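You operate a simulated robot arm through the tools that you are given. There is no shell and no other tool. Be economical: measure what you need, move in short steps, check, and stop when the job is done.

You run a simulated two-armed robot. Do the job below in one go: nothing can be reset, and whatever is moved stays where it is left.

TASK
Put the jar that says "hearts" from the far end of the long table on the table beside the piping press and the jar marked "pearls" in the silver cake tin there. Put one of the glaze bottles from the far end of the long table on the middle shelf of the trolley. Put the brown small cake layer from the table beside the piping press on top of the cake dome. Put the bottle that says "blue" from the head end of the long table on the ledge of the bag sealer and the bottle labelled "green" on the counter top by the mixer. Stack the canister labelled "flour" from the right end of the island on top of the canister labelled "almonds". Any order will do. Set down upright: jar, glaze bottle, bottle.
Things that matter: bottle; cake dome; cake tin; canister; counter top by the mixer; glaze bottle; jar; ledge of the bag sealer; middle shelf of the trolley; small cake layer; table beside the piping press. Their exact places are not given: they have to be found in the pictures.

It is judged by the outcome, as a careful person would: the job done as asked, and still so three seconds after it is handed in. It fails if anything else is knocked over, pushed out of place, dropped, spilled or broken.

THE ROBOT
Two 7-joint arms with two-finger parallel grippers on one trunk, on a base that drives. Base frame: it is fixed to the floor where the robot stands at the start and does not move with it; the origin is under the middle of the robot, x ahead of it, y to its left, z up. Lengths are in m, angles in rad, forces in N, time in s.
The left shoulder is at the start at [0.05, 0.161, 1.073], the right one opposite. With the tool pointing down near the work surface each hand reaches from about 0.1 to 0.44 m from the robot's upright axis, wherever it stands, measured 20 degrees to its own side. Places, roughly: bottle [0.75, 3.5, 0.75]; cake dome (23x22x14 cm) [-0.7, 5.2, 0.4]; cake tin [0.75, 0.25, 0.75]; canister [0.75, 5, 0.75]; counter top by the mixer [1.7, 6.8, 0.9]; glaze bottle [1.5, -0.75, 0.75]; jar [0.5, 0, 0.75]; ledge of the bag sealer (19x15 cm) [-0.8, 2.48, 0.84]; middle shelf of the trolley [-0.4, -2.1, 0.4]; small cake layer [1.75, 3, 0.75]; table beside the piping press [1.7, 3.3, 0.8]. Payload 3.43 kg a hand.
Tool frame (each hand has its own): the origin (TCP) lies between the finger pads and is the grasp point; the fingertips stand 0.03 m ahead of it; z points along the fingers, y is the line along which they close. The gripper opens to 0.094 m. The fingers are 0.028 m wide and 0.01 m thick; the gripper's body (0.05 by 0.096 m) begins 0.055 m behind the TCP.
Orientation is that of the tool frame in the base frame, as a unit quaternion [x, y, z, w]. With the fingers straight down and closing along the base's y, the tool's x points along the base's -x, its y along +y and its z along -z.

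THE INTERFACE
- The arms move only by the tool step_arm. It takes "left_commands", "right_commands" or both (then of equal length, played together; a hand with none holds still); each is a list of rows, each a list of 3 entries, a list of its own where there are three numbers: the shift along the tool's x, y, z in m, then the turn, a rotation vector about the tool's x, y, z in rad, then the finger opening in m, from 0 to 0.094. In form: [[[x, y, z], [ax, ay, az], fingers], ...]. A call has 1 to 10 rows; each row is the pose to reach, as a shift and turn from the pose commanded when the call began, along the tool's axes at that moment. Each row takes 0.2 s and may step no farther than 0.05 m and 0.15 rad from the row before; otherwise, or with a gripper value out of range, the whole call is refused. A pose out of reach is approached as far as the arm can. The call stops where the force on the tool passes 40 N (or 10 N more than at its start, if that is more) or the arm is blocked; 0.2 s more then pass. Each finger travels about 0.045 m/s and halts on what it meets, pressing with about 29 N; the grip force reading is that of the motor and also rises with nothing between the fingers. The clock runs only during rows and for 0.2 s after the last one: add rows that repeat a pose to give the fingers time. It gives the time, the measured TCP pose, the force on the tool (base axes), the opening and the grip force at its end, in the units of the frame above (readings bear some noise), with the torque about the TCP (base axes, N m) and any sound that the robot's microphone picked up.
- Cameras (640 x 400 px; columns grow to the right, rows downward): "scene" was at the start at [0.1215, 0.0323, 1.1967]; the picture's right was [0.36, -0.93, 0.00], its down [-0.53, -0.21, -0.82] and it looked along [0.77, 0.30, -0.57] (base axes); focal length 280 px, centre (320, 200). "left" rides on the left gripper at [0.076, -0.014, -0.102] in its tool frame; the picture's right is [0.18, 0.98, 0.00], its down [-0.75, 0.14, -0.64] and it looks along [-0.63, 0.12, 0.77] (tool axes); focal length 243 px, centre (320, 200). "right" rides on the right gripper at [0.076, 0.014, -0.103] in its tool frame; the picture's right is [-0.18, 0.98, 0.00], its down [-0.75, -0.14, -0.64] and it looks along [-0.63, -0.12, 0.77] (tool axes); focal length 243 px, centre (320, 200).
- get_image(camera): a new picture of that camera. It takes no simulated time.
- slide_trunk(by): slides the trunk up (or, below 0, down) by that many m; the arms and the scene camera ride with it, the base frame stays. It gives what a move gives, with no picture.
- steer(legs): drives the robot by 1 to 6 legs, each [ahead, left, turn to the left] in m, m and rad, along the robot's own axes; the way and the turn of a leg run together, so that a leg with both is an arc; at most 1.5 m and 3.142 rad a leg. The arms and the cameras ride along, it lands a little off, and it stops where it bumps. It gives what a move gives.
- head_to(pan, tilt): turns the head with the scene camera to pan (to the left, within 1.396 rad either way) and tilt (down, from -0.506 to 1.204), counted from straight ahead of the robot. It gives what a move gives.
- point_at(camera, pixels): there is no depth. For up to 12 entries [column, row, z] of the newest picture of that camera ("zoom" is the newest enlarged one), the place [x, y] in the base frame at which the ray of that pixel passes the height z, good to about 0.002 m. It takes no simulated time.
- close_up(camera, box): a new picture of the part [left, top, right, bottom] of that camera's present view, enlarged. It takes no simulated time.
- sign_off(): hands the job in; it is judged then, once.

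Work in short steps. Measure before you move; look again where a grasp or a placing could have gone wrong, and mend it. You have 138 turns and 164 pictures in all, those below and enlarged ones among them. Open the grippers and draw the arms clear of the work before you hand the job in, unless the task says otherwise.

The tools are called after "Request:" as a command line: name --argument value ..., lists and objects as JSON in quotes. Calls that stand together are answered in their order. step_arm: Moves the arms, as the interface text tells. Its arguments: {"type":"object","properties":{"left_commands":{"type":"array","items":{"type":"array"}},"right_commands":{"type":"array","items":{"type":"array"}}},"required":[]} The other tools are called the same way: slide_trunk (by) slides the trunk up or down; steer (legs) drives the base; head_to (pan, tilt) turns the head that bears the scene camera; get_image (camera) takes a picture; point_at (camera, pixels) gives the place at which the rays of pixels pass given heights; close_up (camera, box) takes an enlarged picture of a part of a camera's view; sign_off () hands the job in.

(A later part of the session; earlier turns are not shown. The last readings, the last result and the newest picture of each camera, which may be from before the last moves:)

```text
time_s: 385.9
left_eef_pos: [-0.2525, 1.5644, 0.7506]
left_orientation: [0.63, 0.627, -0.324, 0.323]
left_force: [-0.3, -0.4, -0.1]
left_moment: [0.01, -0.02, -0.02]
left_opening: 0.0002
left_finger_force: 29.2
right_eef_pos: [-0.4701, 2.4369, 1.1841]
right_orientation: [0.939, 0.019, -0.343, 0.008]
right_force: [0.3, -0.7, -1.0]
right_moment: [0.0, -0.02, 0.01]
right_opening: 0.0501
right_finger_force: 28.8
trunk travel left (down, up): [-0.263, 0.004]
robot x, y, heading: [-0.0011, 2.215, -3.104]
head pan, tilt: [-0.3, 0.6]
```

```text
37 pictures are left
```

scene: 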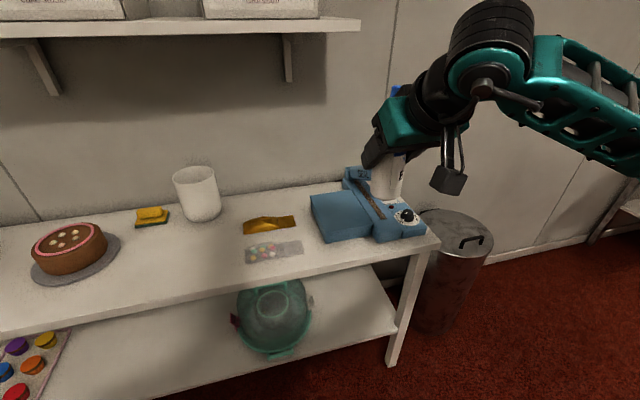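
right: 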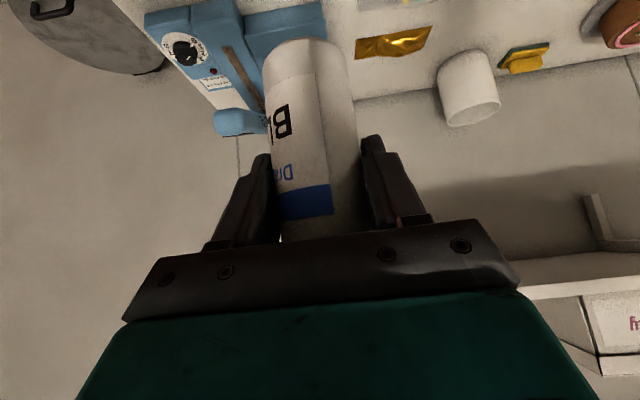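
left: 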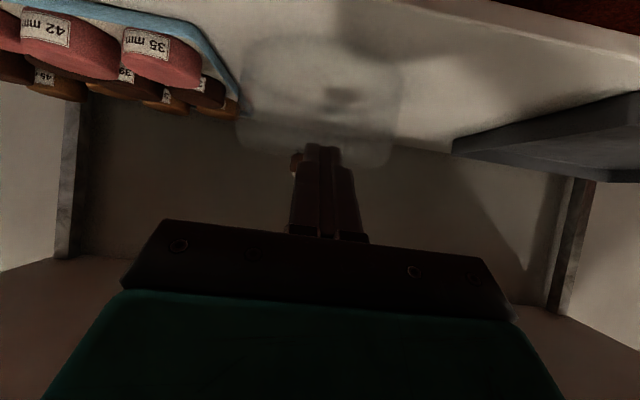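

The sealer's flat ledge is the blue block at about (340,212). Zoom and measure.

Request:
close_up --camera "scene" --box '[290, 140, 450, 260]'

Request:
point_at --camera "scene" --pixels '[[340, 210, 0.84], [311, 195, 0.84], [323, 232, 0.84], [373, 224, 0.84], [345, 190, 0.84], [340, 270, 0.75], [340, 265, 0.8], [403, 222, 0.87]]'

```text
3.33 times, centred on (370, 200) of scene
```

zoom: 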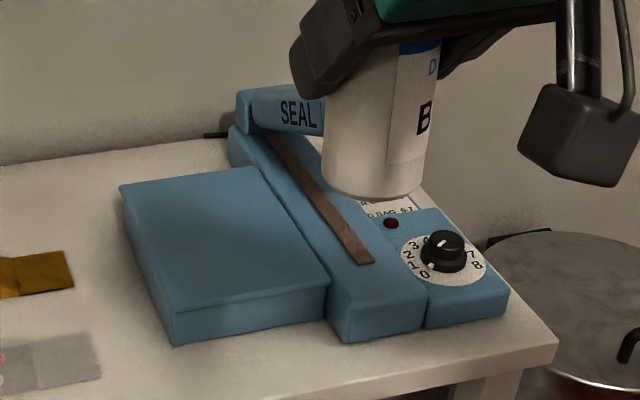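

```text
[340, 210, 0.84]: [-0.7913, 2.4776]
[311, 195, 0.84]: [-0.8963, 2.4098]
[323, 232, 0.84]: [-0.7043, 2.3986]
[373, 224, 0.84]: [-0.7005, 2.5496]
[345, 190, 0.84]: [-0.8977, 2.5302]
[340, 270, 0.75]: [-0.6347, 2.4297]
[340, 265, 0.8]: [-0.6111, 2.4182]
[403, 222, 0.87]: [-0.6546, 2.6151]
```

Ledge spans x -0.90..-0.70, y 2.40..2.545 at z 0.84. Drive closer and lower the trunk, then read the pose.

Request:
steer --legs '[[0.17, 0, -0.037]]'

Request:
slide_trunk --by -0.17

```text
time_s: 387.3
left_eef_pos: [-0.4374, 1.571, 0.7505]
left_orientation: [0.641, 0.616, -0.33, 0.316]
left_force: [-0.1, -0.8, -0.8]
left_moment: [0.0, -0.01, -0.01]
left_opening: 0.0002
left_finger_force: 29.0
right_eef_pos: [-0.6268, 2.4479, 1.183]
right_orientation: [0.939, 0.004, -0.343, 0.002]
right_force: [-0.1, -0.6, -1.5]
right_moment: [-0.01, -0.01, -0.01]
right_opening: 0.0502
right_finger_force: 28.7
trunk travel left (down, up): [-0.263, 0.004]
robot x, y, heading: [-0.1642, 2.2128, -3.139]
head pan, tilt: [-0.3, 0.6]
```

```text
time_s: 389.2
left_eef_pos: [-0.4371, 1.5698, 0.5801]
left_orientation: [0.641, 0.617, -0.33, 0.317]
left_force: [0.2, 0.5, -0.9]
left_moment: [0.03, 0.01, 0.01]
left_opening: 0.0002
left_finger_force: 29.5
right_eef_pos: [-0.6251, 2.4486, 1.014]
right_orientation: [0.939, 0.004, -0.344, 0.002]
right_force: [-0.4, -0.6, -1.9]
right_moment: [-0.01, 0.03, 0.0]
right_opening: 0.05
right_finger_force: 28.8
trunk travel left (down, up): [-0.093, 0.174]
robot x, y, heading: [-0.1621, 2.2161, -3.133]
head pan, tilt: [-0.3, 0.6]
```

Carry the bottle forward over the ledge and lower to contact.

Request:
step_arm --right_commands '[[[-0.03, -0.002, 0.025], [0, 0, 0], 0.03], [[-0.06, -0.004, 0.05], [0, 0, 0], 0.03], [[-0.09, -0.006, 0.075], [0, 0, 0], 0.03], [[-0.1186, -0.0065, 0.0998], [0, 0, 0], 0.03], [[-0.0928, -0.0065, 0.1304], [0, 0, 0], 0.03], [[-0.0671, -0.0065, 0.161], [0, 0, 0], 0.03], [[-0.0568, -0.0065, 0.1732], [0, 0, 0], 0.03], [[-0.0542, -0.0065, 0.1763], [0, 0, 0], 0.03], [[-0.0523, -0.0065, 0.1786], [0, 0, 0], 0.03], [[-0.0523, -0.0065, 0.1786], [0, 0, 0], 0.03]]'

Request:
close_up --camera "scene" --box '[220, 100, 440, 260]'

```text
time_s: 391.4
left_eef_pos: [-0.4361, 1.5693, 0.5811]
left_orientation: [0.641, 0.616, -0.33, 0.317]
left_force: [-0.1, -0.7, 0.2]
left_moment: [-0.02, -0.02, 0.03]
left_opening: 0.0002
left_finger_force: 29.1
right_eef_pos: [-0.7819, 2.4531, 0.9098]
right_orientation: [0.939, 0.003, -0.344, 0.003]
right_force: [-0.4, 0.0, -0.9]
right_moment: [-0.01, 0.0, -0.02]
right_opening: 0.0499
right_finger_force: 28.4
trunk travel left (down, up): [-0.093, 0.174]
robot x, y, heading: [-0.1678, 2.2112, -3.138]
head pan, tilt: [-0.3, 0.6]
```

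```text
2.50 times, centred on (330, 180) of scene
```

zoom: 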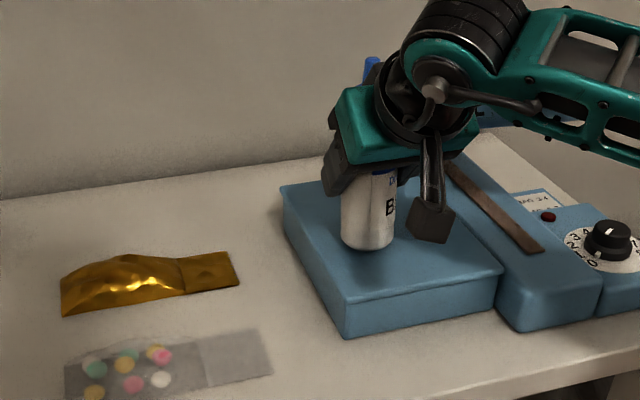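

Just above the ledge still. Lower 8 mm, release and back off (raising the left arm meanwhile), then drive round to the table's head end facing +x for the green bottle.

Request:
step_arm --right_commands '[[[0.0026, 0, 0.003], [0, 0, 0], 0.03], [[0.0052, 0, 0.0061], [0, 0, 0], 0.03], [[0.0052, 0, 0.0061], [0, 0, 0], 0.03], [[0.0052, 0, 0.0061], [0, 0, 0], 0.065], [[0.0052, 0, 0.0061], [0, 0, 0], 0.075], [[0.0052, 0, -0.034], [0, 0, 0], 0.075], [[0.0052, 0, -0.074], [0, 0, 0], 0.075], [[0.0052, 0, -0.114], [0, 0, 0], 0.075], [[0.0052, 0, -0.154], [0, 0, 0], 0.075]]' --left_commands '[[[0, 0, 0], [0, 0, 0], 0], [[0, 0, 0], [0, 0, 0], 0], [[-0.035, 0, -0.025], [0, 0, 0], 0], [[-0.07, 0, -0.05], [0, 0, 0], 0], [[-0.105, 0, -0.075], [0, 0, 0], 0], [[-0.14, 0, -0.1], [0, 0, 0], 0], [[-0.175, 0, -0.125], [0, 0, 0], 0], [[-0.21, 0, -0.15], [0, 0, 0], 0], [[-0.245, 0, -0.173], [0, 0, 0], 0]]'

Request:
get_image --camera "scene"

Request:
slide_trunk --by 0.14

Request:
steer --legs '[[-0.1, 0, 0], [0, -0.9, 0], [0, -0.95, 0], [0, 0, 3.135], [0.6, 0, 0]]'

Request:
head_to --pan -0.85 --tilt 0.8

Request:
get_image --camera "scene"

```text
time_s: 393.4
left_eef_pos: [-0.4362, 1.5684, 0.8814]
left_orientation: [0.64, 0.617, -0.33, 0.317]
left_force: [0.1, 0.0, -0.1]
left_moment: [-0.02, 0.0, 0.0]
left_opening: 0.0
left_finger_force: 28.8
right_eef_pos: [-0.6766, 2.4536, 1.0247]
right_orientation: [0.939, 0.003, -0.343, 0.002]
right_force: [-0.4, -0.3, -0.2]
right_moment: [0.06, 0.01, 0.0]
right_opening: 0.0748
right_finger_force: 0.1
trunk travel left (down, up): [-0.093, 0.174]
robot x, y, heading: [-0.1672, 2.2139, -3.136]
head pan, tilt: [-0.3, 0.6]
```

```text
34 pictures are left
```

scene: 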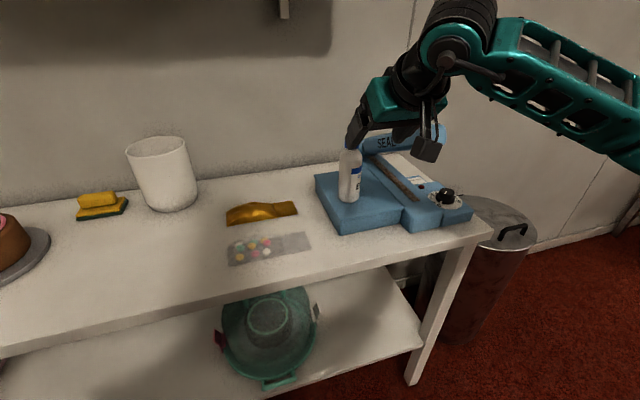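

```text
time_s: 395.1
left_eef_pos: [-0.4364, 1.5692, 1.0205]
left_orientation: [0.641, 0.616, -0.331, 0.317]
left_force: [-0.4, 1.2, -0.5]
left_moment: [0.01, 0.02, 0.0]
left_opening: 0.0001
left_finger_force: 28.9
right_eef_pos: [-0.6774, 2.4526, 1.1644]
right_orientation: [0.939, 0.004, -0.344, 0.003]
right_force: [-0.3, -0.8, 0.8]
right_moment: [0.0, -0.01, -0.01]
right_opening: 0.0751
right_finger_force: 0.0
trunk travel left (down, up): [-0.233, 0.034]
robot x, y, heading: [-0.1652, 2.2122, -3.139]
head pan, tilt: [-0.3, 0.6]
```

```text
time_s: 423.1
left_eef_pos: [0.8091, 4.7355, 1.0211]
left_orientation: [-0.614, 0.643, 0.316, 0.332]
left_force: [0.4, -0.3, -0.2]
left_moment: [-0.02, 0.02, 0.05]
left_opening: 0.0
left_finger_force: 28.7
right_eef_pos: [1.0426, 3.8483, 1.1657]
right_orientation: [0.0, 0.939, 0.001, 0.344]
right_force: [-0.7, -0.4, 0.7]
right_moment: [0.0, -0.01, 0.0]
right_opening: 0.0748
right_finger_force: 0.1
trunk travel left (down, up): [-0.233, 0.034]
robot x, y, heading: [0.5348, 4.0949, -0.006]
head pan, tilt: [-0.3, 0.6]
```

```text
time_s: 424.0
left_eef_pos: [0.8092, 4.736, 1.0216]
left_orientation: [-0.613, 0.643, 0.316, 0.332]
left_force: [0.9, 0.3, -0.1]
left_moment: [0.01, 0.02, 0.0]
left_opening: 0.0
left_finger_force: 28.8
right_eef_pos: [1.0431, 3.849, 1.1657]
right_orientation: [0.0, 0.939, 0.001, 0.344]
right_force: [0.4, 0.3, 0.5]
right_moment: [-0.01, -0.01, -0.01]
right_opening: 0.0749
right_finger_force: 0.1
trunk travel left (down, up): [-0.233, 0.034]
robot x, y, heading: [0.5307, 4.0969, -0.009]
head pan, tilt: [-0.85, 0.799]
```

```text
33 pictures are left
```

scene: 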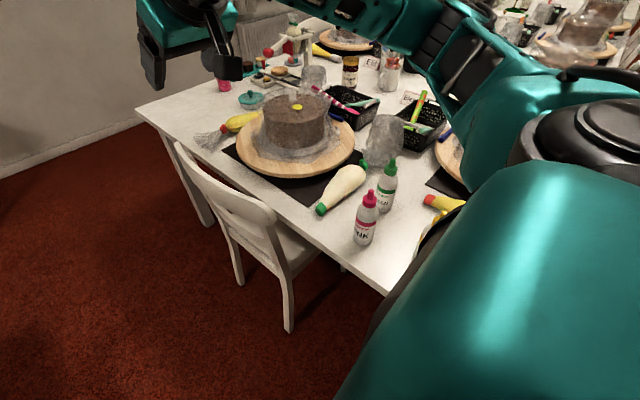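

Blue stands on the ledge. Measure green, then close in and pre-position the right hand steeply above it.

Request:
point_at --camera "scene" --pixels '[[390, 163, 0.905], [385, 212, 0.75], [376, 206, 0.75], [394, 207, 0.75], [370, 193, 0.905], [363, 244, 0.75]]'

Request:
steer --legs '[[0, -0.1, 0.008]]'

Request:
slide_trunk --by -0.1

Request:
step_arm --right_commands '[[[0.0254, -0.0296, -0.0214], [0, 0.057, 0], 0.075], [[0.0508, -0.0592, -0.0428], [0, 0.114, 0], 0.075], [[0.0763, -0.0888, -0.0643], [0, 0.171, 0], 0.075], [[0.1017, -0.1184, -0.0857], [0, 0.229, 0], 0.075], [[0.1271, -0.148, -0.107], [0, 0.286, 0], 0.075], [[0.1526, -0.1775, -0.1286], [0, 0.343, 0], 0.075], [[0.178, -0.207, -0.15], [0, 0.4, 0], 0.075], [[0.2, -0.207, -0.124], [0, 0.4, 0], 0.075], [[0.222, -0.207, -0.1], [0, 0.4, 0], 0.075]]'

Request:
get_image --camera "right"

```text
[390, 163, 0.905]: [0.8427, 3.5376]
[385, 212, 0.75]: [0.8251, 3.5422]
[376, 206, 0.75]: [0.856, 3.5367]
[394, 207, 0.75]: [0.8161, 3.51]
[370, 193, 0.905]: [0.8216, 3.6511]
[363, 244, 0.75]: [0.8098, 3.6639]
```

```text
time_s: 425.5
left_eef_pos: [0.804, 4.6563, 1.0196]
left_orientation: [-0.617, 0.641, 0.317, 0.33]
left_force: [0.6, 0.5, -0.2]
left_moment: [-0.03, 0.0, 0.0]
left_opening: 0.0001
left_finger_force: 28.9
right_eef_pos: [1.0458, 3.7725, 1.1653]
right_orientation: [-0.003, 0.939, 0.002, 0.343]
right_force: [-1.1, 0.3, -0.8]
right_moment: [0.02, 0.0, -0.03]
right_opening: 0.0751
right_finger_force: 0.0
trunk travel left (down, up): [-0.233, 0.034]
robot x, y, heading: [0.5359, 4.014, 0.004]
head pan, tilt: [-0.85, 0.799]
stopped in leg 1: the robot was blocked; the commanded pose is now the measured one
```

```text
time_s: 426.8
left_eef_pos: [0.8036, 4.6557, 0.9204]
left_orientation: [-0.617, 0.641, 0.317, 0.329]
left_force: [0.2, 0.5, -0.8]
left_moment: [-0.02, -0.04, -0.01]
left_opening: 0.0
left_finger_force: 29.4
right_eef_pos: [1.0444, 3.7716, 1.0657]
right_orientation: [-0.004, 0.939, 0.002, 0.345]
right_force: [-0.4, -0.1, 0.1]
right_moment: [0.02, 0.01, 0.04]
right_opening: 0.0748
right_finger_force: 0.0
trunk travel left (down, up): [-0.133, 0.134]
robot x, y, heading: [0.5311, 4.0141, 0.009]
head pan, tilt: [-0.85, 0.799]
```

```text
time_s: 428.8
left_eef_pos: [0.8031, 4.6561, 0.9197]
left_orientation: [-0.617, 0.641, 0.317, 0.33]
left_force: [0.2, 0.2, 0.2]
left_moment: [0.03, 0.01, 0.0]
left_opening: 0.0002
left_finger_force: 29.5
right_eef_pos: [0.8102, 3.561, 0.9987]
right_orientation: [-0.004, 0.989, 0.002, 0.15]
right_force: [0.3, -1.3, 0.3]
right_moment: [0.0, 0.0, 0.01]
right_opening: 0.0751
right_finger_force: 0.1
trunk travel left (down, up): [-0.133, 0.134]
robot x, y, heading: [0.5296, 4.0124, 0.003]
head pan, tilt: [-0.85, 0.799]
```

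```text
32 pictures are left
```

right: 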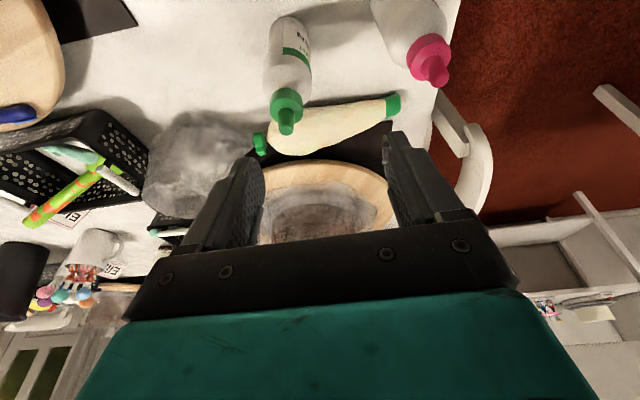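

Green centre ≈ (0.840,3.528). Align, descend along the tool axis, close and lift.

Request:
step_arm --right_commands '[[[0.016, -0.033, -0.005], [0, 0, 0], 0.068], [[0.016, -0.033, 0.035], [0, 0, 0], 0.068], [[0.016, -0.033, 0.075], [0, 0, 0], 0.068], [[0.016, -0.033, 0.115], [0, 0, 0], 0.068], [[0.016, -0.033, 0.153], [0, 0, 0], 0.068], [[0.016, -0.033, 0.153], [0, 0, 0], 0.03], [[0.016, -0.033, 0.153], [0, 0, 0], 0.03], [[0.016, -0.033, 0.153], [0, 0, 0], 0.03], [[0.001, -0.033, 0.105], [0, 0, 0], 0.03], [[-0.0136, -0.033, 0.0575], [0, 0, 0], 0.03]]'

Request:
get_image --camera "right"

```text
refused: row 9 steps farther than a row can; nothing moved
```

```text
31 pictures are left
```

right: 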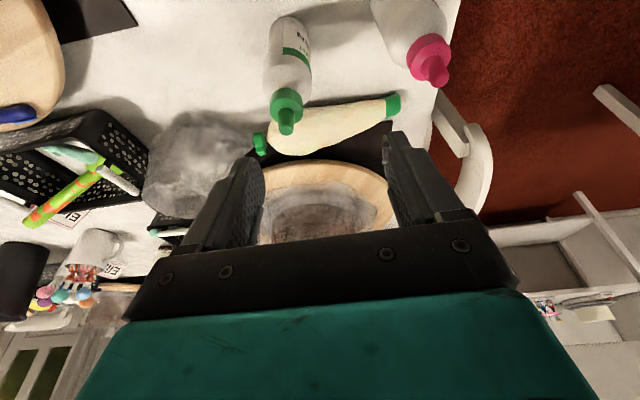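

Refused for one long row; repeat with smaller lift steps, then lift further and look.

Request:
step_arm --right_commands '[[[0.016, -0.033, -0.005], [0, 0, 0], 0.068], [[0.016, -0.033, 0.035], [0, 0, 0], 0.068], [[0.016, -0.033, 0.075], [0, 0, 0], 0.068], [[0.016, -0.033, 0.115], [0, 0, 0], 0.068], [[0.016, -0.033, 0.153], [0, 0, 0], 0.068], [[0.016, -0.033, 0.153], [0, 0, 0], 0.03], [[0.016, -0.033, 0.153], [0, 0, 0], 0.03], [[0.016, -0.033, 0.153], [0, 0, 0], 0.03], [[0.016, -0.033, 0.153], [0, 0, 0], 0.03]]'

Request:
step_arm --right_commands '[[[-0.012, 0, -0.038], [0, 0, 0], 0.03], [[-0.024, 0, -0.076], [0, 0, 0], 0.03], [[-0.036, 0, -0.114], [0, 0, 0], 0.03], [[-0.048, 0, -0.152], [0, 0, 0], 0.03]]'

Request:
get_image --camera "right"

```text
time_s: 430.0
left_eef_pos: [0.8022, 4.6566, 0.9207]
left_orientation: [-0.616, 0.641, 0.316, 0.331]
left_force: [0.6, -0.1, 0.8]
left_moment: [0.02, 0.0, -0.02]
left_opening: 0.0002
left_finger_force: 28.8
right_eef_pos: [0.8477, 3.5291, 0.8608]
right_orientation: [-0.005, 0.986, -0.001, 0.165]
right_force: [-1.4, 2.4, 13.3]
right_moment: [0.32, -0.03, -0.01]
right_opening: 0.0528
right_finger_force: 3.7
right hand out of reach, approached as far as the arm can: row 1, 2
trunk travel left (down, up): [-0.133, 0.134]
robot x, y, heading: [0.5352, 4.0142, 0.005]
head pan, tilt: [-0.85, 0.799]
stopped in row 6 (right hand): the force on the tool passed its limit at 49 N (the readings are from after the stop); the commanded pose is now the measured one
```

```text
time_s: 431.0
left_eef_pos: [0.8028, 4.6561, 0.9192]
left_orientation: [-0.617, 0.641, 0.317, 0.33]
left_force: [-0.7, 0.2, 0.4]
left_moment: [0.0, 0.03, 0.0]
left_opening: 0.0
left_finger_force: 28.7
right_eef_pos: [0.8443, 3.5281, 1.0167]
right_orientation: [-0.004, 0.987, -0.001, 0.161]
right_force: [0.4, 0.5, -0.6]
right_moment: [0.01, 0.0, -0.03]
right_opening: 0.0475
right_finger_force: 29.1
trunk travel left (down, up): [-0.133, 0.134]
robot x, y, heading: [0.5382, 4.0128, 0.008]
head pan, tilt: [-0.85, 0.799]
```

```text
30 pictures are left
```

right: 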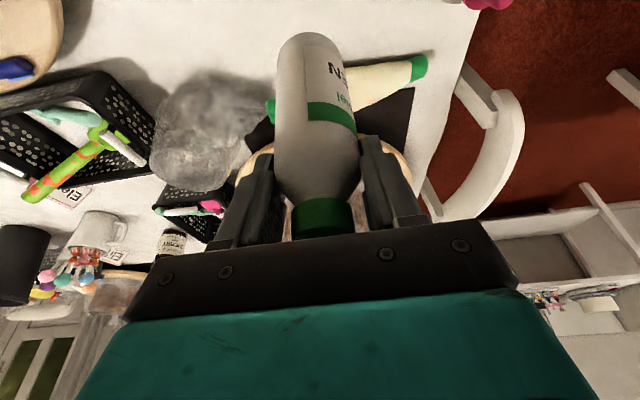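

Green is held. Bring it in, raise the trunk, and drive up the aisle past the island's west end, then look toward the mixer counter.

Request:
step_arm --right_commands '[[[-0.03, 0.035, 0.0], [0, 0, 0], 0.03], [[-0.06, 0.07, 0.0], [0, 0, 0], 0.03], [[-0.08, 0.11, 0.0], [0, 0, 0], 0.03], [[-0.08, 0.15, 0.0], [0, 0, 0], 0.03], [[-0.08, 0.19, 0.0], [0, 0, 0], 0.03], [[-0.08, 0.23, 0.0], [0, 0, 0], 0.03]]'

Request:
slide_trunk --by 0.1

Request:
steer --legs '[[-0.39, 0.05, 0], [0, 0, 1.563], [1.4, 0, 0], [0.4, 0, 0]]'

Request:
head_to --pan -0.75 --tilt 0.4

Request:
get_image --camera "scene"

Request:
head_to --pan -0.1 --tilt 0.5

Request:
get_image --camera "scene"

```text
time_s: 432.4
left_eef_pos: [0.8035, 4.6569, 0.9201]
left_orientation: [-0.616, 0.641, 0.317, 0.33]
left_force: [0.0, -1.4, 0.4]
left_moment: [0.02, 0.01, 0.0]
left_opening: 0.0
left_finger_force: 29.0
right_eef_pos: [0.9222, 3.7615, 1.043]
right_orientation: [-0.003, 0.987, -0.002, 0.161]
right_force: [-0.9, 0.5, -1.3]
right_moment: [0.03, 0.01, -0.01]
right_opening: 0.0476
right_finger_force: 28.9
trunk travel left (down, up): [-0.133, 0.134]
robot x, y, heading: [0.5369, 4.015, 0.008]
head pan, tilt: [-0.85, 0.799]
```

```text
time_s: 433.8
left_eef_pos: [0.8039, 4.656, 1.0213]
left_orientation: [-0.617, 0.641, 0.317, 0.33]
left_force: [-0.2, 1.0, 0.2]
left_moment: [0.02, 0.04, 0.01]
left_opening: 0.0
left_finger_force: 28.6
right_eef_pos: [0.921, 3.7608, 1.1421]
right_orientation: [-0.004, 0.987, -0.002, 0.162]
right_force: [-0.1, -1.3, -2.3]
right_moment: [0.01, 0.03, 0.01]
right_opening: 0.0473
right_finger_force: 29.0
trunk travel left (down, up): [-0.233, 0.034]
robot x, y, heading: [0.5316, 4.0156, 0.007]
head pan, tilt: [-0.85, 0.799]
```

```text
time_s: 449.0
left_eef_pos: [-0.4901, 6.1895, 1.0209]
left_orientation: [0.889, -0.019, -0.457, -0.01]
left_force: [-0.5, -0.5, -0.3]
left_moment: [0.02, 0.02, 0.04]
left_opening: 0.0
left_finger_force: 28.8
right_eef_pos: [0.4063, 6.3046, 1.1422]
right_orientation: [0.699, -0.697, -0.114, -0.115]
right_force: [-0.5, -0.1, -1.2]
right_moment: [0.01, 0.02, -0.03]
right_opening: 0.0474
right_finger_force: 29.3
trunk travel left (down, up): [-0.233, 0.034]
robot x, y, heading: [0.1501, 5.9189, 1.569]
head pan, tilt: [-0.85, 0.799]
```

```text
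time_s: 449.8
left_eef_pos: [-0.4894, 6.1905, 1.0202]
left_orientation: [0.889, -0.019, -0.457, -0.01]
left_force: [-0.2, 0.4, 0.0]
left_moment: [-0.03, -0.01, 0.01]
left_opening: 0.0
left_finger_force: 29.3
right_eef_pos: [0.4064, 6.3032, 1.143]
right_orientation: [0.699, -0.697, -0.113, -0.115]
right_force: [-0.9, 0.0, -0.8]
right_moment: [0.01, -0.01, 0.04]
right_opening: 0.0473
right_finger_force: 28.9
trunk travel left (down, up): [-0.233, 0.034]
robot x, y, heading: [0.1483, 5.9182, 1.575]
head pan, tilt: [-0.75, 0.4]
```

```text
29 pictures are left
```

scene: 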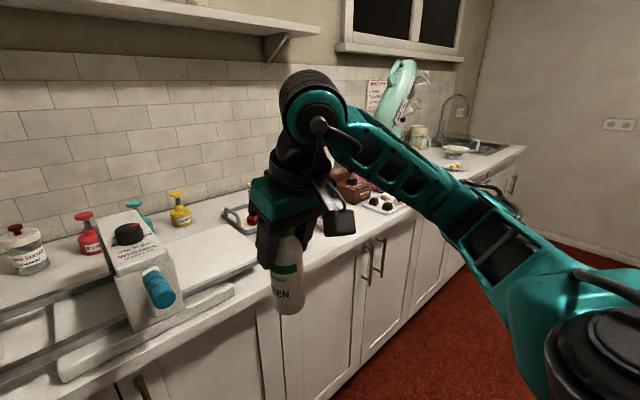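

```text
time_s: 450.9
left_eef_pos: [-0.4891, 6.1894, 1.0199]
left_orientation: [0.889, -0.019, -0.457, -0.011]
left_force: [0.3, 0.6, 0.0]
left_moment: [0.01, 0.01, 0.03]
left_opening: 0.0
left_finger_force: 29.3
right_eef_pos: [0.4058, 6.3052, 1.1428]
right_orientation: [0.699, -0.696, -0.114, -0.116]
right_force: [1.2, -0.3, -1.2]
right_moment: [0.01, -0.03, -0.03]
right_opening: 0.0473
right_finger_force: 29.0
trunk travel left (down, up): [-0.233, 0.034]
robot x, y, heading: [0.1503, 5.915, 1.572]
head pan, tilt: [-0.099, 0.499]
```

```text
28 pictures are left
```

scene: 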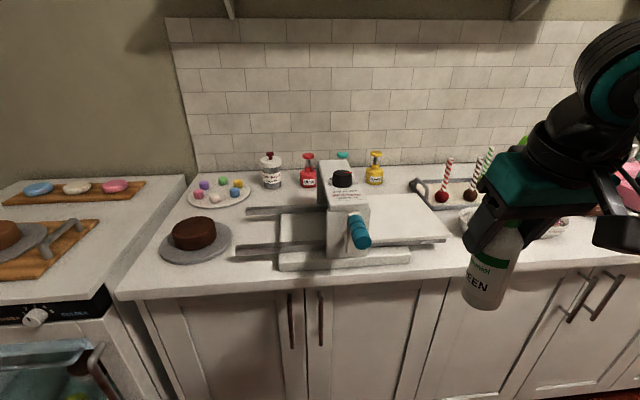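

Counter runs along the back; the mixer is further right. Strafe right to x≈1.4 and look down at the counter by the mixer.

Request:
steer --legs '[[0, -1.23, 0]]'

Request:
head_to --pan -0.3 --tilt 0.55

Request:
get_image --camera "scene"

Request:
point_at --camera "scene" --pixels '[[320, 200, 0.9], [320, 240, 0.9], [320, 280, 0.9], [380, 200, 0.9], [380, 240, 0.9], [260, 200, 0.9], [260, 240, 0.9], [440, 220, 0.9], [440, 180, 0.9], [320, 160, 0.9], [500, 220, 0.9], [380, 160, 0.9]]'

```text
time_s: 462.2
left_eef_pos: [0.7791, 6.1924, 1.0201]
left_orientation: [0.889, -0.024, -0.456, -0.013]
left_force: [0.6, 0.0, 0.1]
left_moment: [-0.02, -0.01, 0.0]
left_opening: 0.0003
left_finger_force: 28.5
right_eef_pos: [1.6774, 6.2988, 1.1432]
right_orientation: [-0.696, 0.7, 0.112, 0.116]
right_force: [-0.1, 1.0, -1.3]
right_moment: [0.0, -0.06, 0.01]
right_opening: 0.0473
right_finger_force: 28.9
trunk travel left (down, up): [-0.233, 0.034]
robot x, y, heading: [1.419, 5.9129, 1.563]
head pan, tilt: [-0.099, 0.499]
```

```text
time_s: 462.9
left_eef_pos: [0.7802, 6.1927, 1.0197]
left_orientation: [0.889, -0.022, -0.457, -0.012]
left_force: [-0.3, 0.2, -1.1]
left_moment: [0.02, -0.01, 0.01]
left_opening: 0.0
left_finger_force: 28.8
right_eef_pos: [1.676, 6.298, 1.1425]
right_orientation: [-0.696, 0.7, 0.112, 0.115]
right_force: [-0.7, -0.3, -0.9]
right_moment: [0.0, 0.01, 0.01]
right_opening: 0.0472
right_finger_force: 28.8
trunk travel left (down, up): [-0.233, 0.034]
robot x, y, heading: [1.4201, 5.9121, 1.562]
head pan, tilt: [-0.3, 0.55]
```

```text
27 pictures are left
```

scene: 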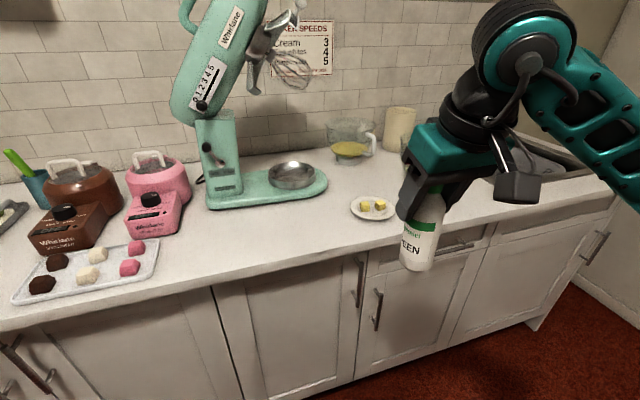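

```text
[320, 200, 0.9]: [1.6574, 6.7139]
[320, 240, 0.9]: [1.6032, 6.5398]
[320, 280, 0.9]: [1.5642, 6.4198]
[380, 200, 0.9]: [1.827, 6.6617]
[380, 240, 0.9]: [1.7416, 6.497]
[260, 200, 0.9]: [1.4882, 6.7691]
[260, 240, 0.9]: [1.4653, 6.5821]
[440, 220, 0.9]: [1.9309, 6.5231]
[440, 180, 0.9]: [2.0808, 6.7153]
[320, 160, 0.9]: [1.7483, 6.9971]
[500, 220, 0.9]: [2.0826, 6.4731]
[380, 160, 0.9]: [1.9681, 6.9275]
```

Free spot right beside the mixer at ≈(1.65,6.60). Drive in 0.13 m, extend over the counter and lower to contact.

Request:
steer --legs '[[0.13, 0, 0.008]]'

Request:
step_arm --right_commands '[[[-0.04, 0.005, 0.0135], [0, 0, 0], 0.03], [[-0.08, 0.01, 0.027], [0, 0, 0], 0.03], [[-0.12, 0.015, 0.0405], [0, 0, 0], 0.03], [[-0.161, 0.02, 0.054], [0, 0, 0], 0.03], [[-0.1483, 0.02, 0.0919], [0, 0, 0], 0.03], [[-0.1356, 0.02, 0.1298], [0, 0, 0], 0.03], [[-0.1238, 0.02, 0.1654], [0, 0, 0], 0.03], [[-0.122, 0.02, 0.1701], [0, 0, 0], 0.03], [[-0.1205, 0.02, 0.1749], [0, 0, 0], 0.03], [[-0.1192, 0.02, 0.1787], [0, 0, 0], 0.03]]'

Request:
get_image --camera "scene"

```text
time_s: 464.2
left_eef_pos: [0.7783, 6.3189, 1.0203]
left_orientation: [0.889, -0.019, -0.457, -0.009]
left_force: [-0.1, 0.0, -0.3]
left_moment: [-0.03, 0.01, 0.02]
left_opening: 0.0001
left_finger_force: 28.9
right_eef_pos: [1.6727, 6.4328, 1.143]
right_orientation: [0.699, -0.697, -0.112, -0.114]
right_force: [-0.3, 1.0, -1.4]
right_moment: [0.01, 0.01, 0.0]
right_opening: 0.0475
right_finger_force: 28.9
trunk travel left (down, up): [-0.233, 0.034]
robot x, y, heading: [1.4174, 6.047, 1.571]
head pan, tilt: [-0.3, 0.55]
```

```text
time_s: 466.4
left_eef_pos: [0.7781, 6.3185, 1.0207]
left_orientation: [0.889, -0.019, -0.457, -0.011]
left_force: [-0.4, 0.2, -0.1]
left_moment: [-0.01, -0.01, -0.01]
left_opening: 0.0001
left_finger_force: 28.5
right_eef_pos: [1.6533, 6.6027, 1.0103]
right_orientation: [0.699, -0.697, -0.114, -0.116]
right_force: [0.3, -0.4, 2.2]
right_moment: [0.0, -0.09, -0.03]
right_opening: 0.0472
right_finger_force: 29.2
trunk travel left (down, up): [-0.233, 0.034]
robot x, y, heading: [1.4166, 6.0503, 1.574]
head pan, tilt: [-0.3, 0.55]
```

```text
26 pictures are left
```

scene: 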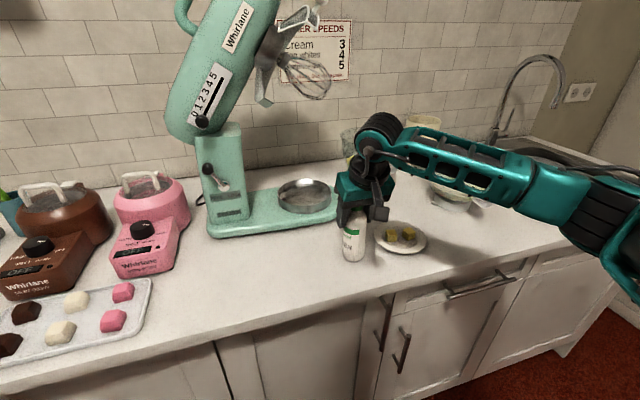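

Contact is light. Release, withdraw upward, and drive back to the island's west end facing +x to view the canisters.

Request:
step_arm --right_commands '[[[0, 0, 0], [0, 0, 0], 0.06], [[0, 0, 0], [0, 0, 0], 0.07], [[0, 0, 0], [0, 0, 0], 0.075], [[0, 0, -0.04], [0, 0, 0], 0.075], [[0, 0, -0.08], [0, 0, 0], 0.075], [[0, 0, -0.12], [0, 0, 0], 0.075], [[0.03, 0, -0.15], [0, 0, 0], 0.075], [[0.07, 0, -0.17], [0, 0, 0], 0.075], [[0.11, 0, -0.17], [0, 0, 0], 0.075]]'

Request:
get_image --camera "scene"

Request:
steer --legs '[[-0.13, 0, 0], [0, 1.3, 0], [-0.95, 0, 0], [0, 0, -1.571]]'

Request:
head_to --pan 0.0 --tilt 0.5

Request:
get_image --camera "scene"

```text
time_s: 468.4
left_eef_pos: [0.7788, 6.3181, 1.0206]
left_orientation: [0.889, -0.019, -0.457, -0.011]
left_force: [-0.5, 0.3, -0.7]
left_moment: [-0.01, -0.05, 0.03]
left_opening: 0.0
left_finger_force: 28.6
right_eef_pos: [1.6566, 6.4451, 1.1348]
right_orientation: [0.699, -0.696, -0.114, -0.115]
right_force: [-0.1, -0.9, -0.9]
right_moment: [-0.01, 0.0, -0.03]
right_opening: 0.0748
right_finger_force: 0.1
trunk travel left (down, up): [-0.233, 0.034]
robot x, y, heading: [1.4172, 6.0446, 1.573]
head pan, tilt: [-0.3, 0.55]
```

```text
25 pictures are left
```

scene: 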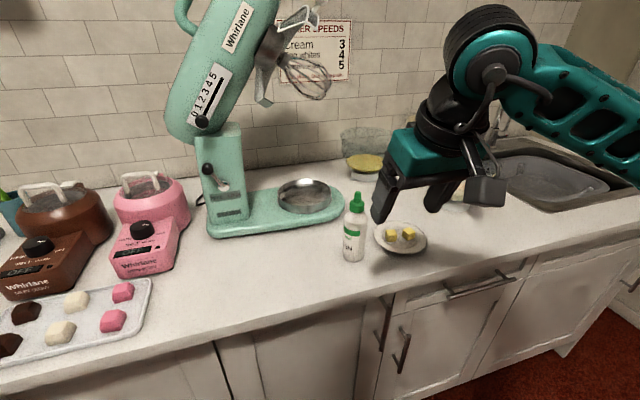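

```text
time_s: 489.4
left_eef_pos: [0.3983, 5.5752, 1.0214]
left_orientation: [-0.615, 0.643, 0.315, 0.33]
left_force: [0.7, 0.7, 0.1]
left_moment: [0.01, 0.0, 0.0]
left_opening: 0.0
left_finger_force: 28.9
right_eef_pos: [0.5226, 4.6948, 1.1351]
right_orientation: [0.001, 0.987, -0.003, 0.162]
right_force: [-0.7, -0.4, -1.1]
right_moment: [-0.01, 0.01, 0.04]
right_opening: 0.075
right_finger_force: 0.0
trunk travel left (down, up): [-0.233, 0.034]
robot x, y, heading: [0.1196, 4.9377, -0.0]
head pan, tilt: [-0.3, 0.55]
```

```text
time_s: 490.2
left_eef_pos: [0.399, 5.5741, 1.02]
left_orientation: [-0.613, 0.644, 0.314, 0.332]
left_force: [0.5, 0.4, -0.1]
left_moment: [0.03, 0.01, 0.01]
left_opening: 0.0
left_finger_force: 29.2
right_eef_pos: [0.5217, 4.6947, 1.1348]
right_orientation: [0.001, 0.987, -0.002, 0.162]
right_force: [-0.5, -0.2, -0.2]
right_moment: [0.03, 0.01, -0.02]
right_opening: 0.075
right_finger_force: 0.0
trunk travel left (down, up): [-0.233, 0.034]
robot x, y, heading: [0.1256, 4.9369, -0.004]
head pan, tilt: [0.0, 0.499]
```

```text
24 pictures are left
```

scene: 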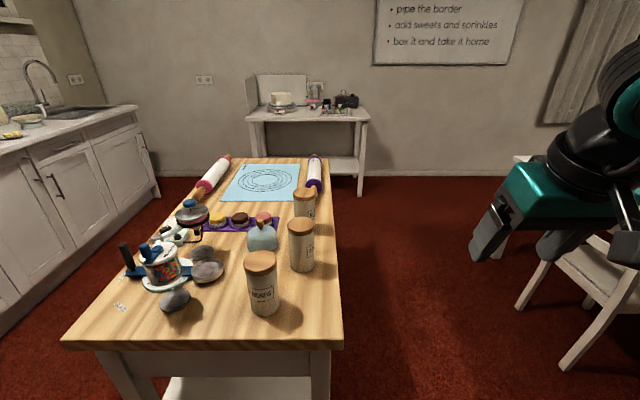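

Green stands on the counter. Read canister labels and measure.

Request:
close_up --camera "scene" --box '[230, 175, 350, 325]'

Request:
point_at --camera "scene" --pixels '[[265, 314, 0.9], [304, 270, 0.9], [304, 228, 0.9], [261, 263, 1.04], [301, 228, 1.04], [304, 196, 1.04], [245, 263, 1.04], [277, 263, 1.04], [62, 342, 0.9], [342, 348, 0.9], [261, 263, 1.02], [301, 228, 1.02]]'

Request:
get_image --camera "right"

```text
2.67 times, centred on (290, 250) of scene
```

zoom: 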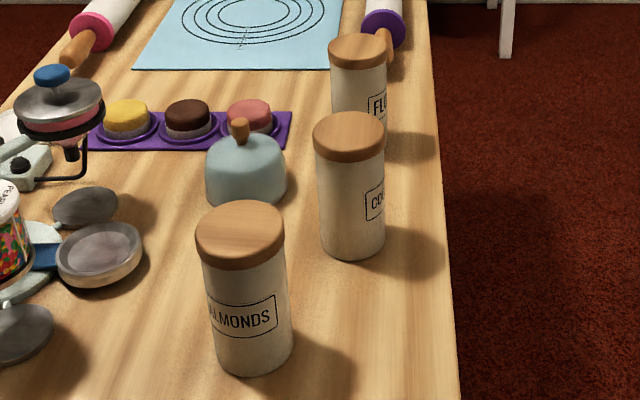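

```text
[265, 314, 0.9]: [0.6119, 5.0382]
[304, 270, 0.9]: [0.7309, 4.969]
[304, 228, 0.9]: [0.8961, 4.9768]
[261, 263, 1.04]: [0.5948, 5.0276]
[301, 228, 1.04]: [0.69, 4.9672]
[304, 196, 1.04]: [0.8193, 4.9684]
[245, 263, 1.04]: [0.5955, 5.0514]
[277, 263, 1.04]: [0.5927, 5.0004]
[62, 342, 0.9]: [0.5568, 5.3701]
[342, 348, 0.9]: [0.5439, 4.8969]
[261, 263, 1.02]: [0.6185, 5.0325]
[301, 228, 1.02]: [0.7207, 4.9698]
```

```text
22 pictures are left
```

right: 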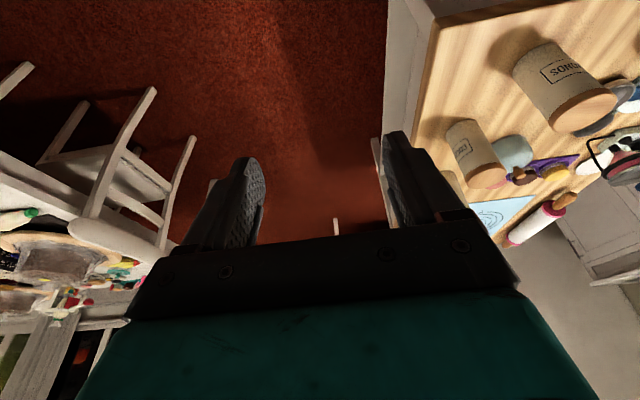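

Almonds is nearest (≈0.778,5.075), flour farthest (≈1.13,4.985); the top is at z≈0.75, canisters ≈0.135 tall. Go to the south side below flour, facing +y, and look.

Request:
steer --legs '[[0, -0.46, 0.004], [0, 0, 1.571], [0, -0.745, 0]]'

Request:
slide_trunk --by -0.1

Request:
head_to --pan -0.1 --tilt 0.8

Request:
get_image --camera "scene"

Request:
get_image --camera "right"

Request:
point_at --camera "scene" --pixels '[[320, 100, 0.885], [320, 200, 0.885], [420, 100, 0.885], [420, 200, 0.885], [220, 100, 0.885], [220, 200, 0.885], [320, 200, 0.75], [420, 200, 0.75], [220, 200, 0.75], [320, 300, 0.75], [420, 300, 0.75], [120, 150, 0.885]]'

```text
time_s: 505.2
left_eef_pos: [0.2182, 4.7297, 1.0207]
left_orientation: [0.889, -0.017, -0.457, -0.01]
left_force: [0.4, -0.5, 0.0]
left_moment: [-0.01, -0.02, -0.01]
left_opening: 0.0
left_finger_force: 29.3
right_eef_pos: [1.0963, 4.8625, 1.1352]
right_orientation: [0.701, -0.694, -0.113, -0.115]
right_force: [0.0, 0.4, 0.2]
right_moment: [0.02, 0.01, 0.0]
right_opening: 0.075
right_finger_force: 0.1
trunk travel left (down, up): [-0.233, 0.034]
robot x, y, heading: [0.8608, 4.4597, 1.579]
head pan, tilt: [0.0, 0.499]
```

```text
time_s: 506.5
left_eef_pos: [0.2181, 4.7308, 0.9211]
left_orientation: [0.889, -0.017, -0.457, -0.009]
left_force: [0.6, 0.4, -0.3]
left_moment: [0.02, 0.0, 0.03]
left_opening: 0.0
left_finger_force: 28.6
right_eef_pos: [1.0968, 4.8622, 1.0355]
right_orientation: [0.701, -0.694, -0.114, -0.115]
right_force: [-0.1, 1.0, -0.3]
right_moment: [0.02, 0.02, -0.03]
right_opening: 0.0751
right_finger_force: 0.0
trunk travel left (down, up): [-0.133, 0.134]
robot x, y, heading: [0.8613, 4.461, 1.575]
head pan, tilt: [0.0, 0.499]
```

```text
time_s: 507.3
left_eef_pos: [0.219, 4.7301, 0.9201]
left_orientation: [0.889, -0.017, -0.457, -0.01]
left_force: [1.3, -0.4, -0.1]
left_moment: [0.02, 0.01, 0.04]
left_opening: 0.0004
left_finger_force: 29.0
right_eef_pos: [1.0957, 4.8622, 1.0349]
right_orientation: [0.701, -0.694, -0.114, -0.115]
right_force: [-0.4, -0.8, 0.5]
right_moment: [-0.01, 0.01, 0.03]
right_opening: 0.0749
right_finger_force: 0.1
trunk travel left (down, up): [-0.133, 0.134]
robot x, y, heading: [0.8592, 4.4631, 1.577]
head pan, tilt: [-0.099, 0.799]
```

```text
21 pictures are left
```

scene: 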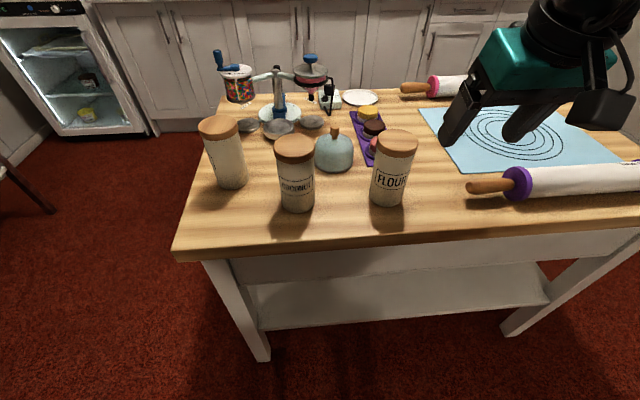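

```text
20 pictures are left
```

right: 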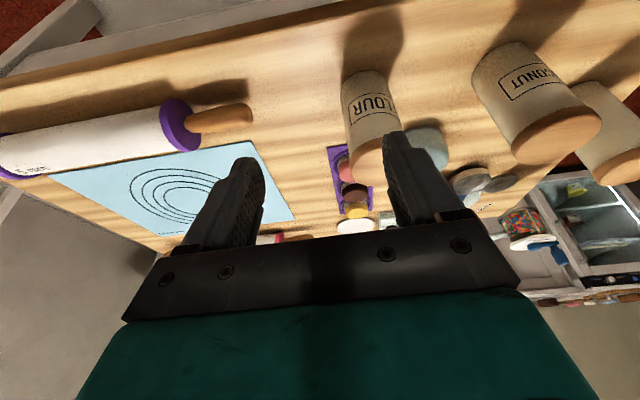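

```text
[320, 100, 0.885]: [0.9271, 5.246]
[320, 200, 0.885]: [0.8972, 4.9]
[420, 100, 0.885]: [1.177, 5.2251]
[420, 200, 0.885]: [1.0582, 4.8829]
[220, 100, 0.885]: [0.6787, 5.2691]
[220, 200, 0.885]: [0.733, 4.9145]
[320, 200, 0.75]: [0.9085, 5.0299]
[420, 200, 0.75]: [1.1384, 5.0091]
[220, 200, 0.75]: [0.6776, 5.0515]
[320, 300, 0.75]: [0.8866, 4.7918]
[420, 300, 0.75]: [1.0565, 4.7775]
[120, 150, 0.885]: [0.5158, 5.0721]
```

Flour ≈ (1.066,5.042) and almonds ≈ (0.703,5.130) from this view. Cross-check with the right camera while closing in and hovering over flour.

Request:
point_at --camera "right" --pixels '[[375, 158, 0.885], [375, 72, 0.75], [605, 140, 0.885]]'

Request:
steer --legs '[[0.07, 0.1, -0.006]]'

Request:
step_arm --right_commands '[[[-0.0155, -0.023, 0.026], [0, 0, 0], 0.094], [[-0.031, -0.047, 0.052], [0, 0, 0], 0.094], [[-0.0466, -0.07, 0.0779], [0, 0, 0], 0.094], [[-0.0466, -0.07, 0.0779], [0, 0, 0], 0.094]]'

Request:
get_image --camera "right"

Request:
point_at --camera "right" --pixels '[[320, 60, 0.885], [320, 90, 0.885], [320, 120, 0.885], [280, 90, 0.885], [360, 90, 0.885], [320, 30, 0.885], [300, 120, 0.885], [340, 120, 0.885]]'

Request:
get_image --camera "scene"

```text
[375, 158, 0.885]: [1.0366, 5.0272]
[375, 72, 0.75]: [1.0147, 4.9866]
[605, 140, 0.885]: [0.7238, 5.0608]
```

```text
time_s: 508.8
left_eef_pos: [0.1196, 4.8008, 0.9204]
left_orientation: [0.889, -0.018, -0.457, -0.01]
left_force: [0.0, 0.7, -0.1]
left_moment: [-0.01, 0.0, 0.01]
left_opening: 0.0
left_finger_force: 29.0
right_eef_pos: [0.9982, 4.9327, 1.0342]
right_orientation: [0.701, -0.695, -0.114, -0.115]
right_force: [0.2, 0.2, -0.4]
right_moment: [0.02, 0.03, -0.01]
right_opening: 0.0749
right_finger_force: 0.1
trunk travel left (down, up): [-0.133, 0.134]
robot x, y, heading: [0.7635, 4.5295, 1.577]
head pan, tilt: [-0.099, 0.799]
```

```text
time_s: 509.8
left_eef_pos: [0.1194, 4.8018, 0.92]
left_orientation: [0.889, -0.017, -0.457, -0.009]
left_force: [-0.4, -0.2, -0.9]
left_moment: [0.03, 0.0, -0.02]
left_opening: 0.0001
left_finger_force: 28.4
right_eef_pos: [1.069, 5.0045, 0.9751]
right_orientation: [0.7, -0.696, -0.114, -0.115]
right_force: [-0.9, 0.1, -0.2]
right_moment: [0.0, 0.0, 0.03]
right_opening: 0.094
right_finger_force: 0.0
trunk travel left (down, up): [-0.133, 0.134]
robot x, y, heading: [0.7583, 4.5306, 1.577]
head pan, tilt: [-0.099, 0.799]
```

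```text
19 pictures are left
```

right: 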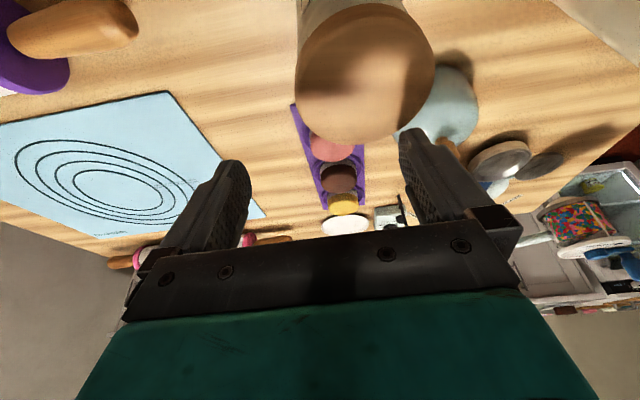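

```text
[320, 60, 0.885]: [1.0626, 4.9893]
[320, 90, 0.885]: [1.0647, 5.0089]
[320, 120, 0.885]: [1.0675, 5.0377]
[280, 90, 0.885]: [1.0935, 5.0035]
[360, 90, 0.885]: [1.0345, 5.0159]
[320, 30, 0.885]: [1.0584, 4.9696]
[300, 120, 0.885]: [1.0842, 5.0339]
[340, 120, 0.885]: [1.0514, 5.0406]
```

```text
18 pictures are left
5 turns are left
```

scene: 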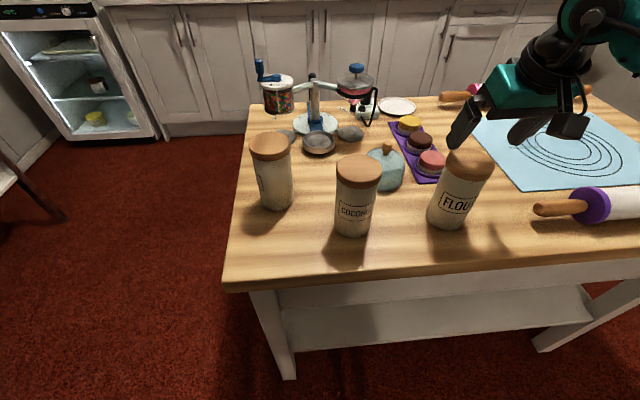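

Triangulating both right-camera views gives flour ≈ (1.043,4.988), almonds ≈ (0.721,5.068), tops z≈0.925. Grasp flour, lift, raise the trunk and strafe over toward almonds.

Request:
step_arm --right_commands '[[[0.02, 0.013, -0.005], [0, 0, 0], 0.094], [[0.041, 0.026, -0.0094], [0, 0, 0], 0.094], [[0.041, 0.026, 0.031], [0, 0, 0], 0.094], [[0.041, 0.026, 0.0706], [0, 0, 0], 0.094], [[0.041, 0.026, 0.0706], [0, 0, 0], 0.04], [[0.041, 0.026, 0.0706], [0, 0, 0], 0.04], [[0.041, 0.026, 0.0706], [0, 0, 0], 0.04], [[0.0267, 0.026, 0.0279], [0, 0, 0], 0.04], [[0.0124, 0.026, -0.0148], [0, 0, 0], 0.04], [[-0.0019, 0.026, -0.0575], [0, 0, 0], 0.04]]'

Request:
slide_trunk --by 0.1

Request:
steer --legs '[[0, 0.322, 0]]'

Request:
head_to --pan -0.4 --tilt 0.75

Request:
get_image --camera "scene"

Request:
get_image --camera "right"

Request:
point_at --camera "scene" --pixels '[[320, 150, 0.925], [320, 200, 0.925], [320, 250, 0.925], [370, 200, 0.925], [270, 200, 0.925], [370, 150, 0.925], [270, 150, 0.925]]'

```text
time_s: 512.0
left_eef_pos: [0.1188, 4.8013, 0.9208]
left_orientation: [0.889, -0.018, -0.457, -0.01]
left_force: [0.5, 0.0, 0.2]
left_moment: [-0.01, 0.02, 0.01]
left_opening: 0.0001
left_finger_force: 28.9
right_eef_pos: [1.0404, 4.9855, 1.0325]
right_orientation: [0.701, -0.695, -0.112, -0.114]
right_force: [0.4, 0.1, -4.4]
right_moment: [-0.01, 0.02, -0.01]
right_opening: 0.0727
right_finger_force: 29.2
trunk travel left (down, up): [-0.133, 0.134]
robot x, y, heading: [0.7598, 4.5275, 1.577]
head pan, tilt: [-0.099, 0.799]
```

```text
time_s: 513.4
left_eef_pos: [0.12, 4.8025, 1.0207]
left_orientation: [0.889, -0.019, -0.457, -0.011]
left_force: [0.2, 0.5, -0.4]
left_moment: [-0.03, -0.01, -0.01]
left_opening: 0.0001
left_finger_force: 28.8
right_eef_pos: [1.0408, 4.9871, 1.1326]
right_orientation: [0.7, -0.696, -0.113, -0.114]
right_force: [0.3, 0.1, -4.3]
right_moment: [0.05, -0.02, 0.0]
right_opening: 0.0725
right_finger_force: 28.8
trunk travel left (down, up): [-0.233, 0.034]
robot x, y, heading: [0.7618, 4.5316, 1.569]
head pan, tilt: [-0.099, 0.799]
```

```text
time_s: 516.8
left_eef_pos: [-0.2012, 4.7994, 1.0203]
left_orientation: [0.889, -0.018, -0.457, -0.01]
left_force: [0.1, 0.1, -0.2]
left_moment: [-0.02, 0.0, -0.01]
left_opening: 0.0
left_finger_force: 29.1
right_eef_pos: [0.7196, 4.986, 1.133]
right_orientation: [0.7, -0.695, -0.113, -0.115]
right_force: [-0.4, 0.1, -4.0]
right_moment: [0.06, -0.01, -0.02]
right_opening: 0.0723
right_finger_force: 29.2
trunk travel left (down, up): [-0.233, 0.034]
robot x, y, heading: [0.4414, 4.5309, 1.573]
head pan, tilt: [-0.099, 0.799]
```

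```text
time_s: 517.6
left_eef_pos: [-0.201, 4.8003, 1.0212]
left_orientation: [0.889, -0.018, -0.458, -0.009]
left_force: [-0.3, 0.2, -0.7]
left_moment: [-0.01, -0.05, 0.01]
left_opening: 0.0001
left_finger_force: 29.5
right_eef_pos: [0.7204, 4.9845, 1.1317]
right_orientation: [0.701, -0.695, -0.113, -0.114]
right_force: [-0.6, -0.5, -3.4]
right_moment: [0.04, -0.02, 0.02]
right_opening: 0.0722
right_finger_force: 29.2
trunk travel left (down, up): [-0.233, 0.034]
robot x, y, heading: [0.442, 4.5303, 1.574]
head pan, tilt: [-0.4, 0.75]
```

```text
17 pictures are left
```

scene: 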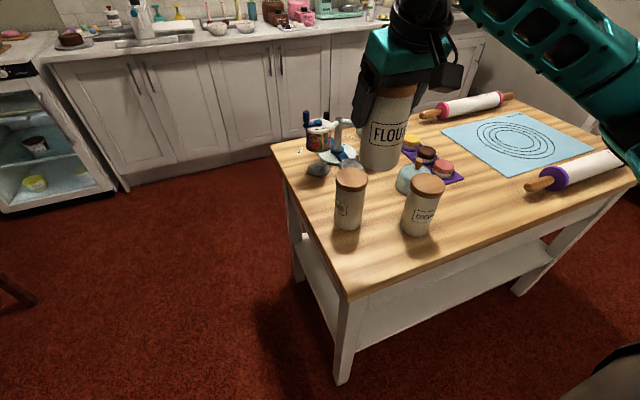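

```text
16 pictures are left
```

right: 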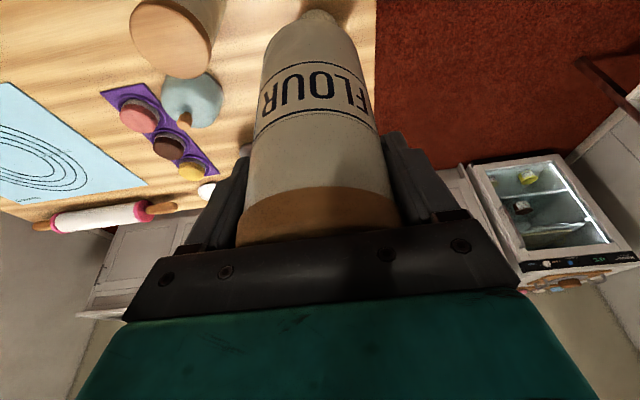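

```text
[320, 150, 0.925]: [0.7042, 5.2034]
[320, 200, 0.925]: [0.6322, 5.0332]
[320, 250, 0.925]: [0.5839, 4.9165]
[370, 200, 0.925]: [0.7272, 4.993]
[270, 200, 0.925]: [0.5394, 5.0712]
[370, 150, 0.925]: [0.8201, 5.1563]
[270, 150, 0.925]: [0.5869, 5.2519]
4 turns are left
```

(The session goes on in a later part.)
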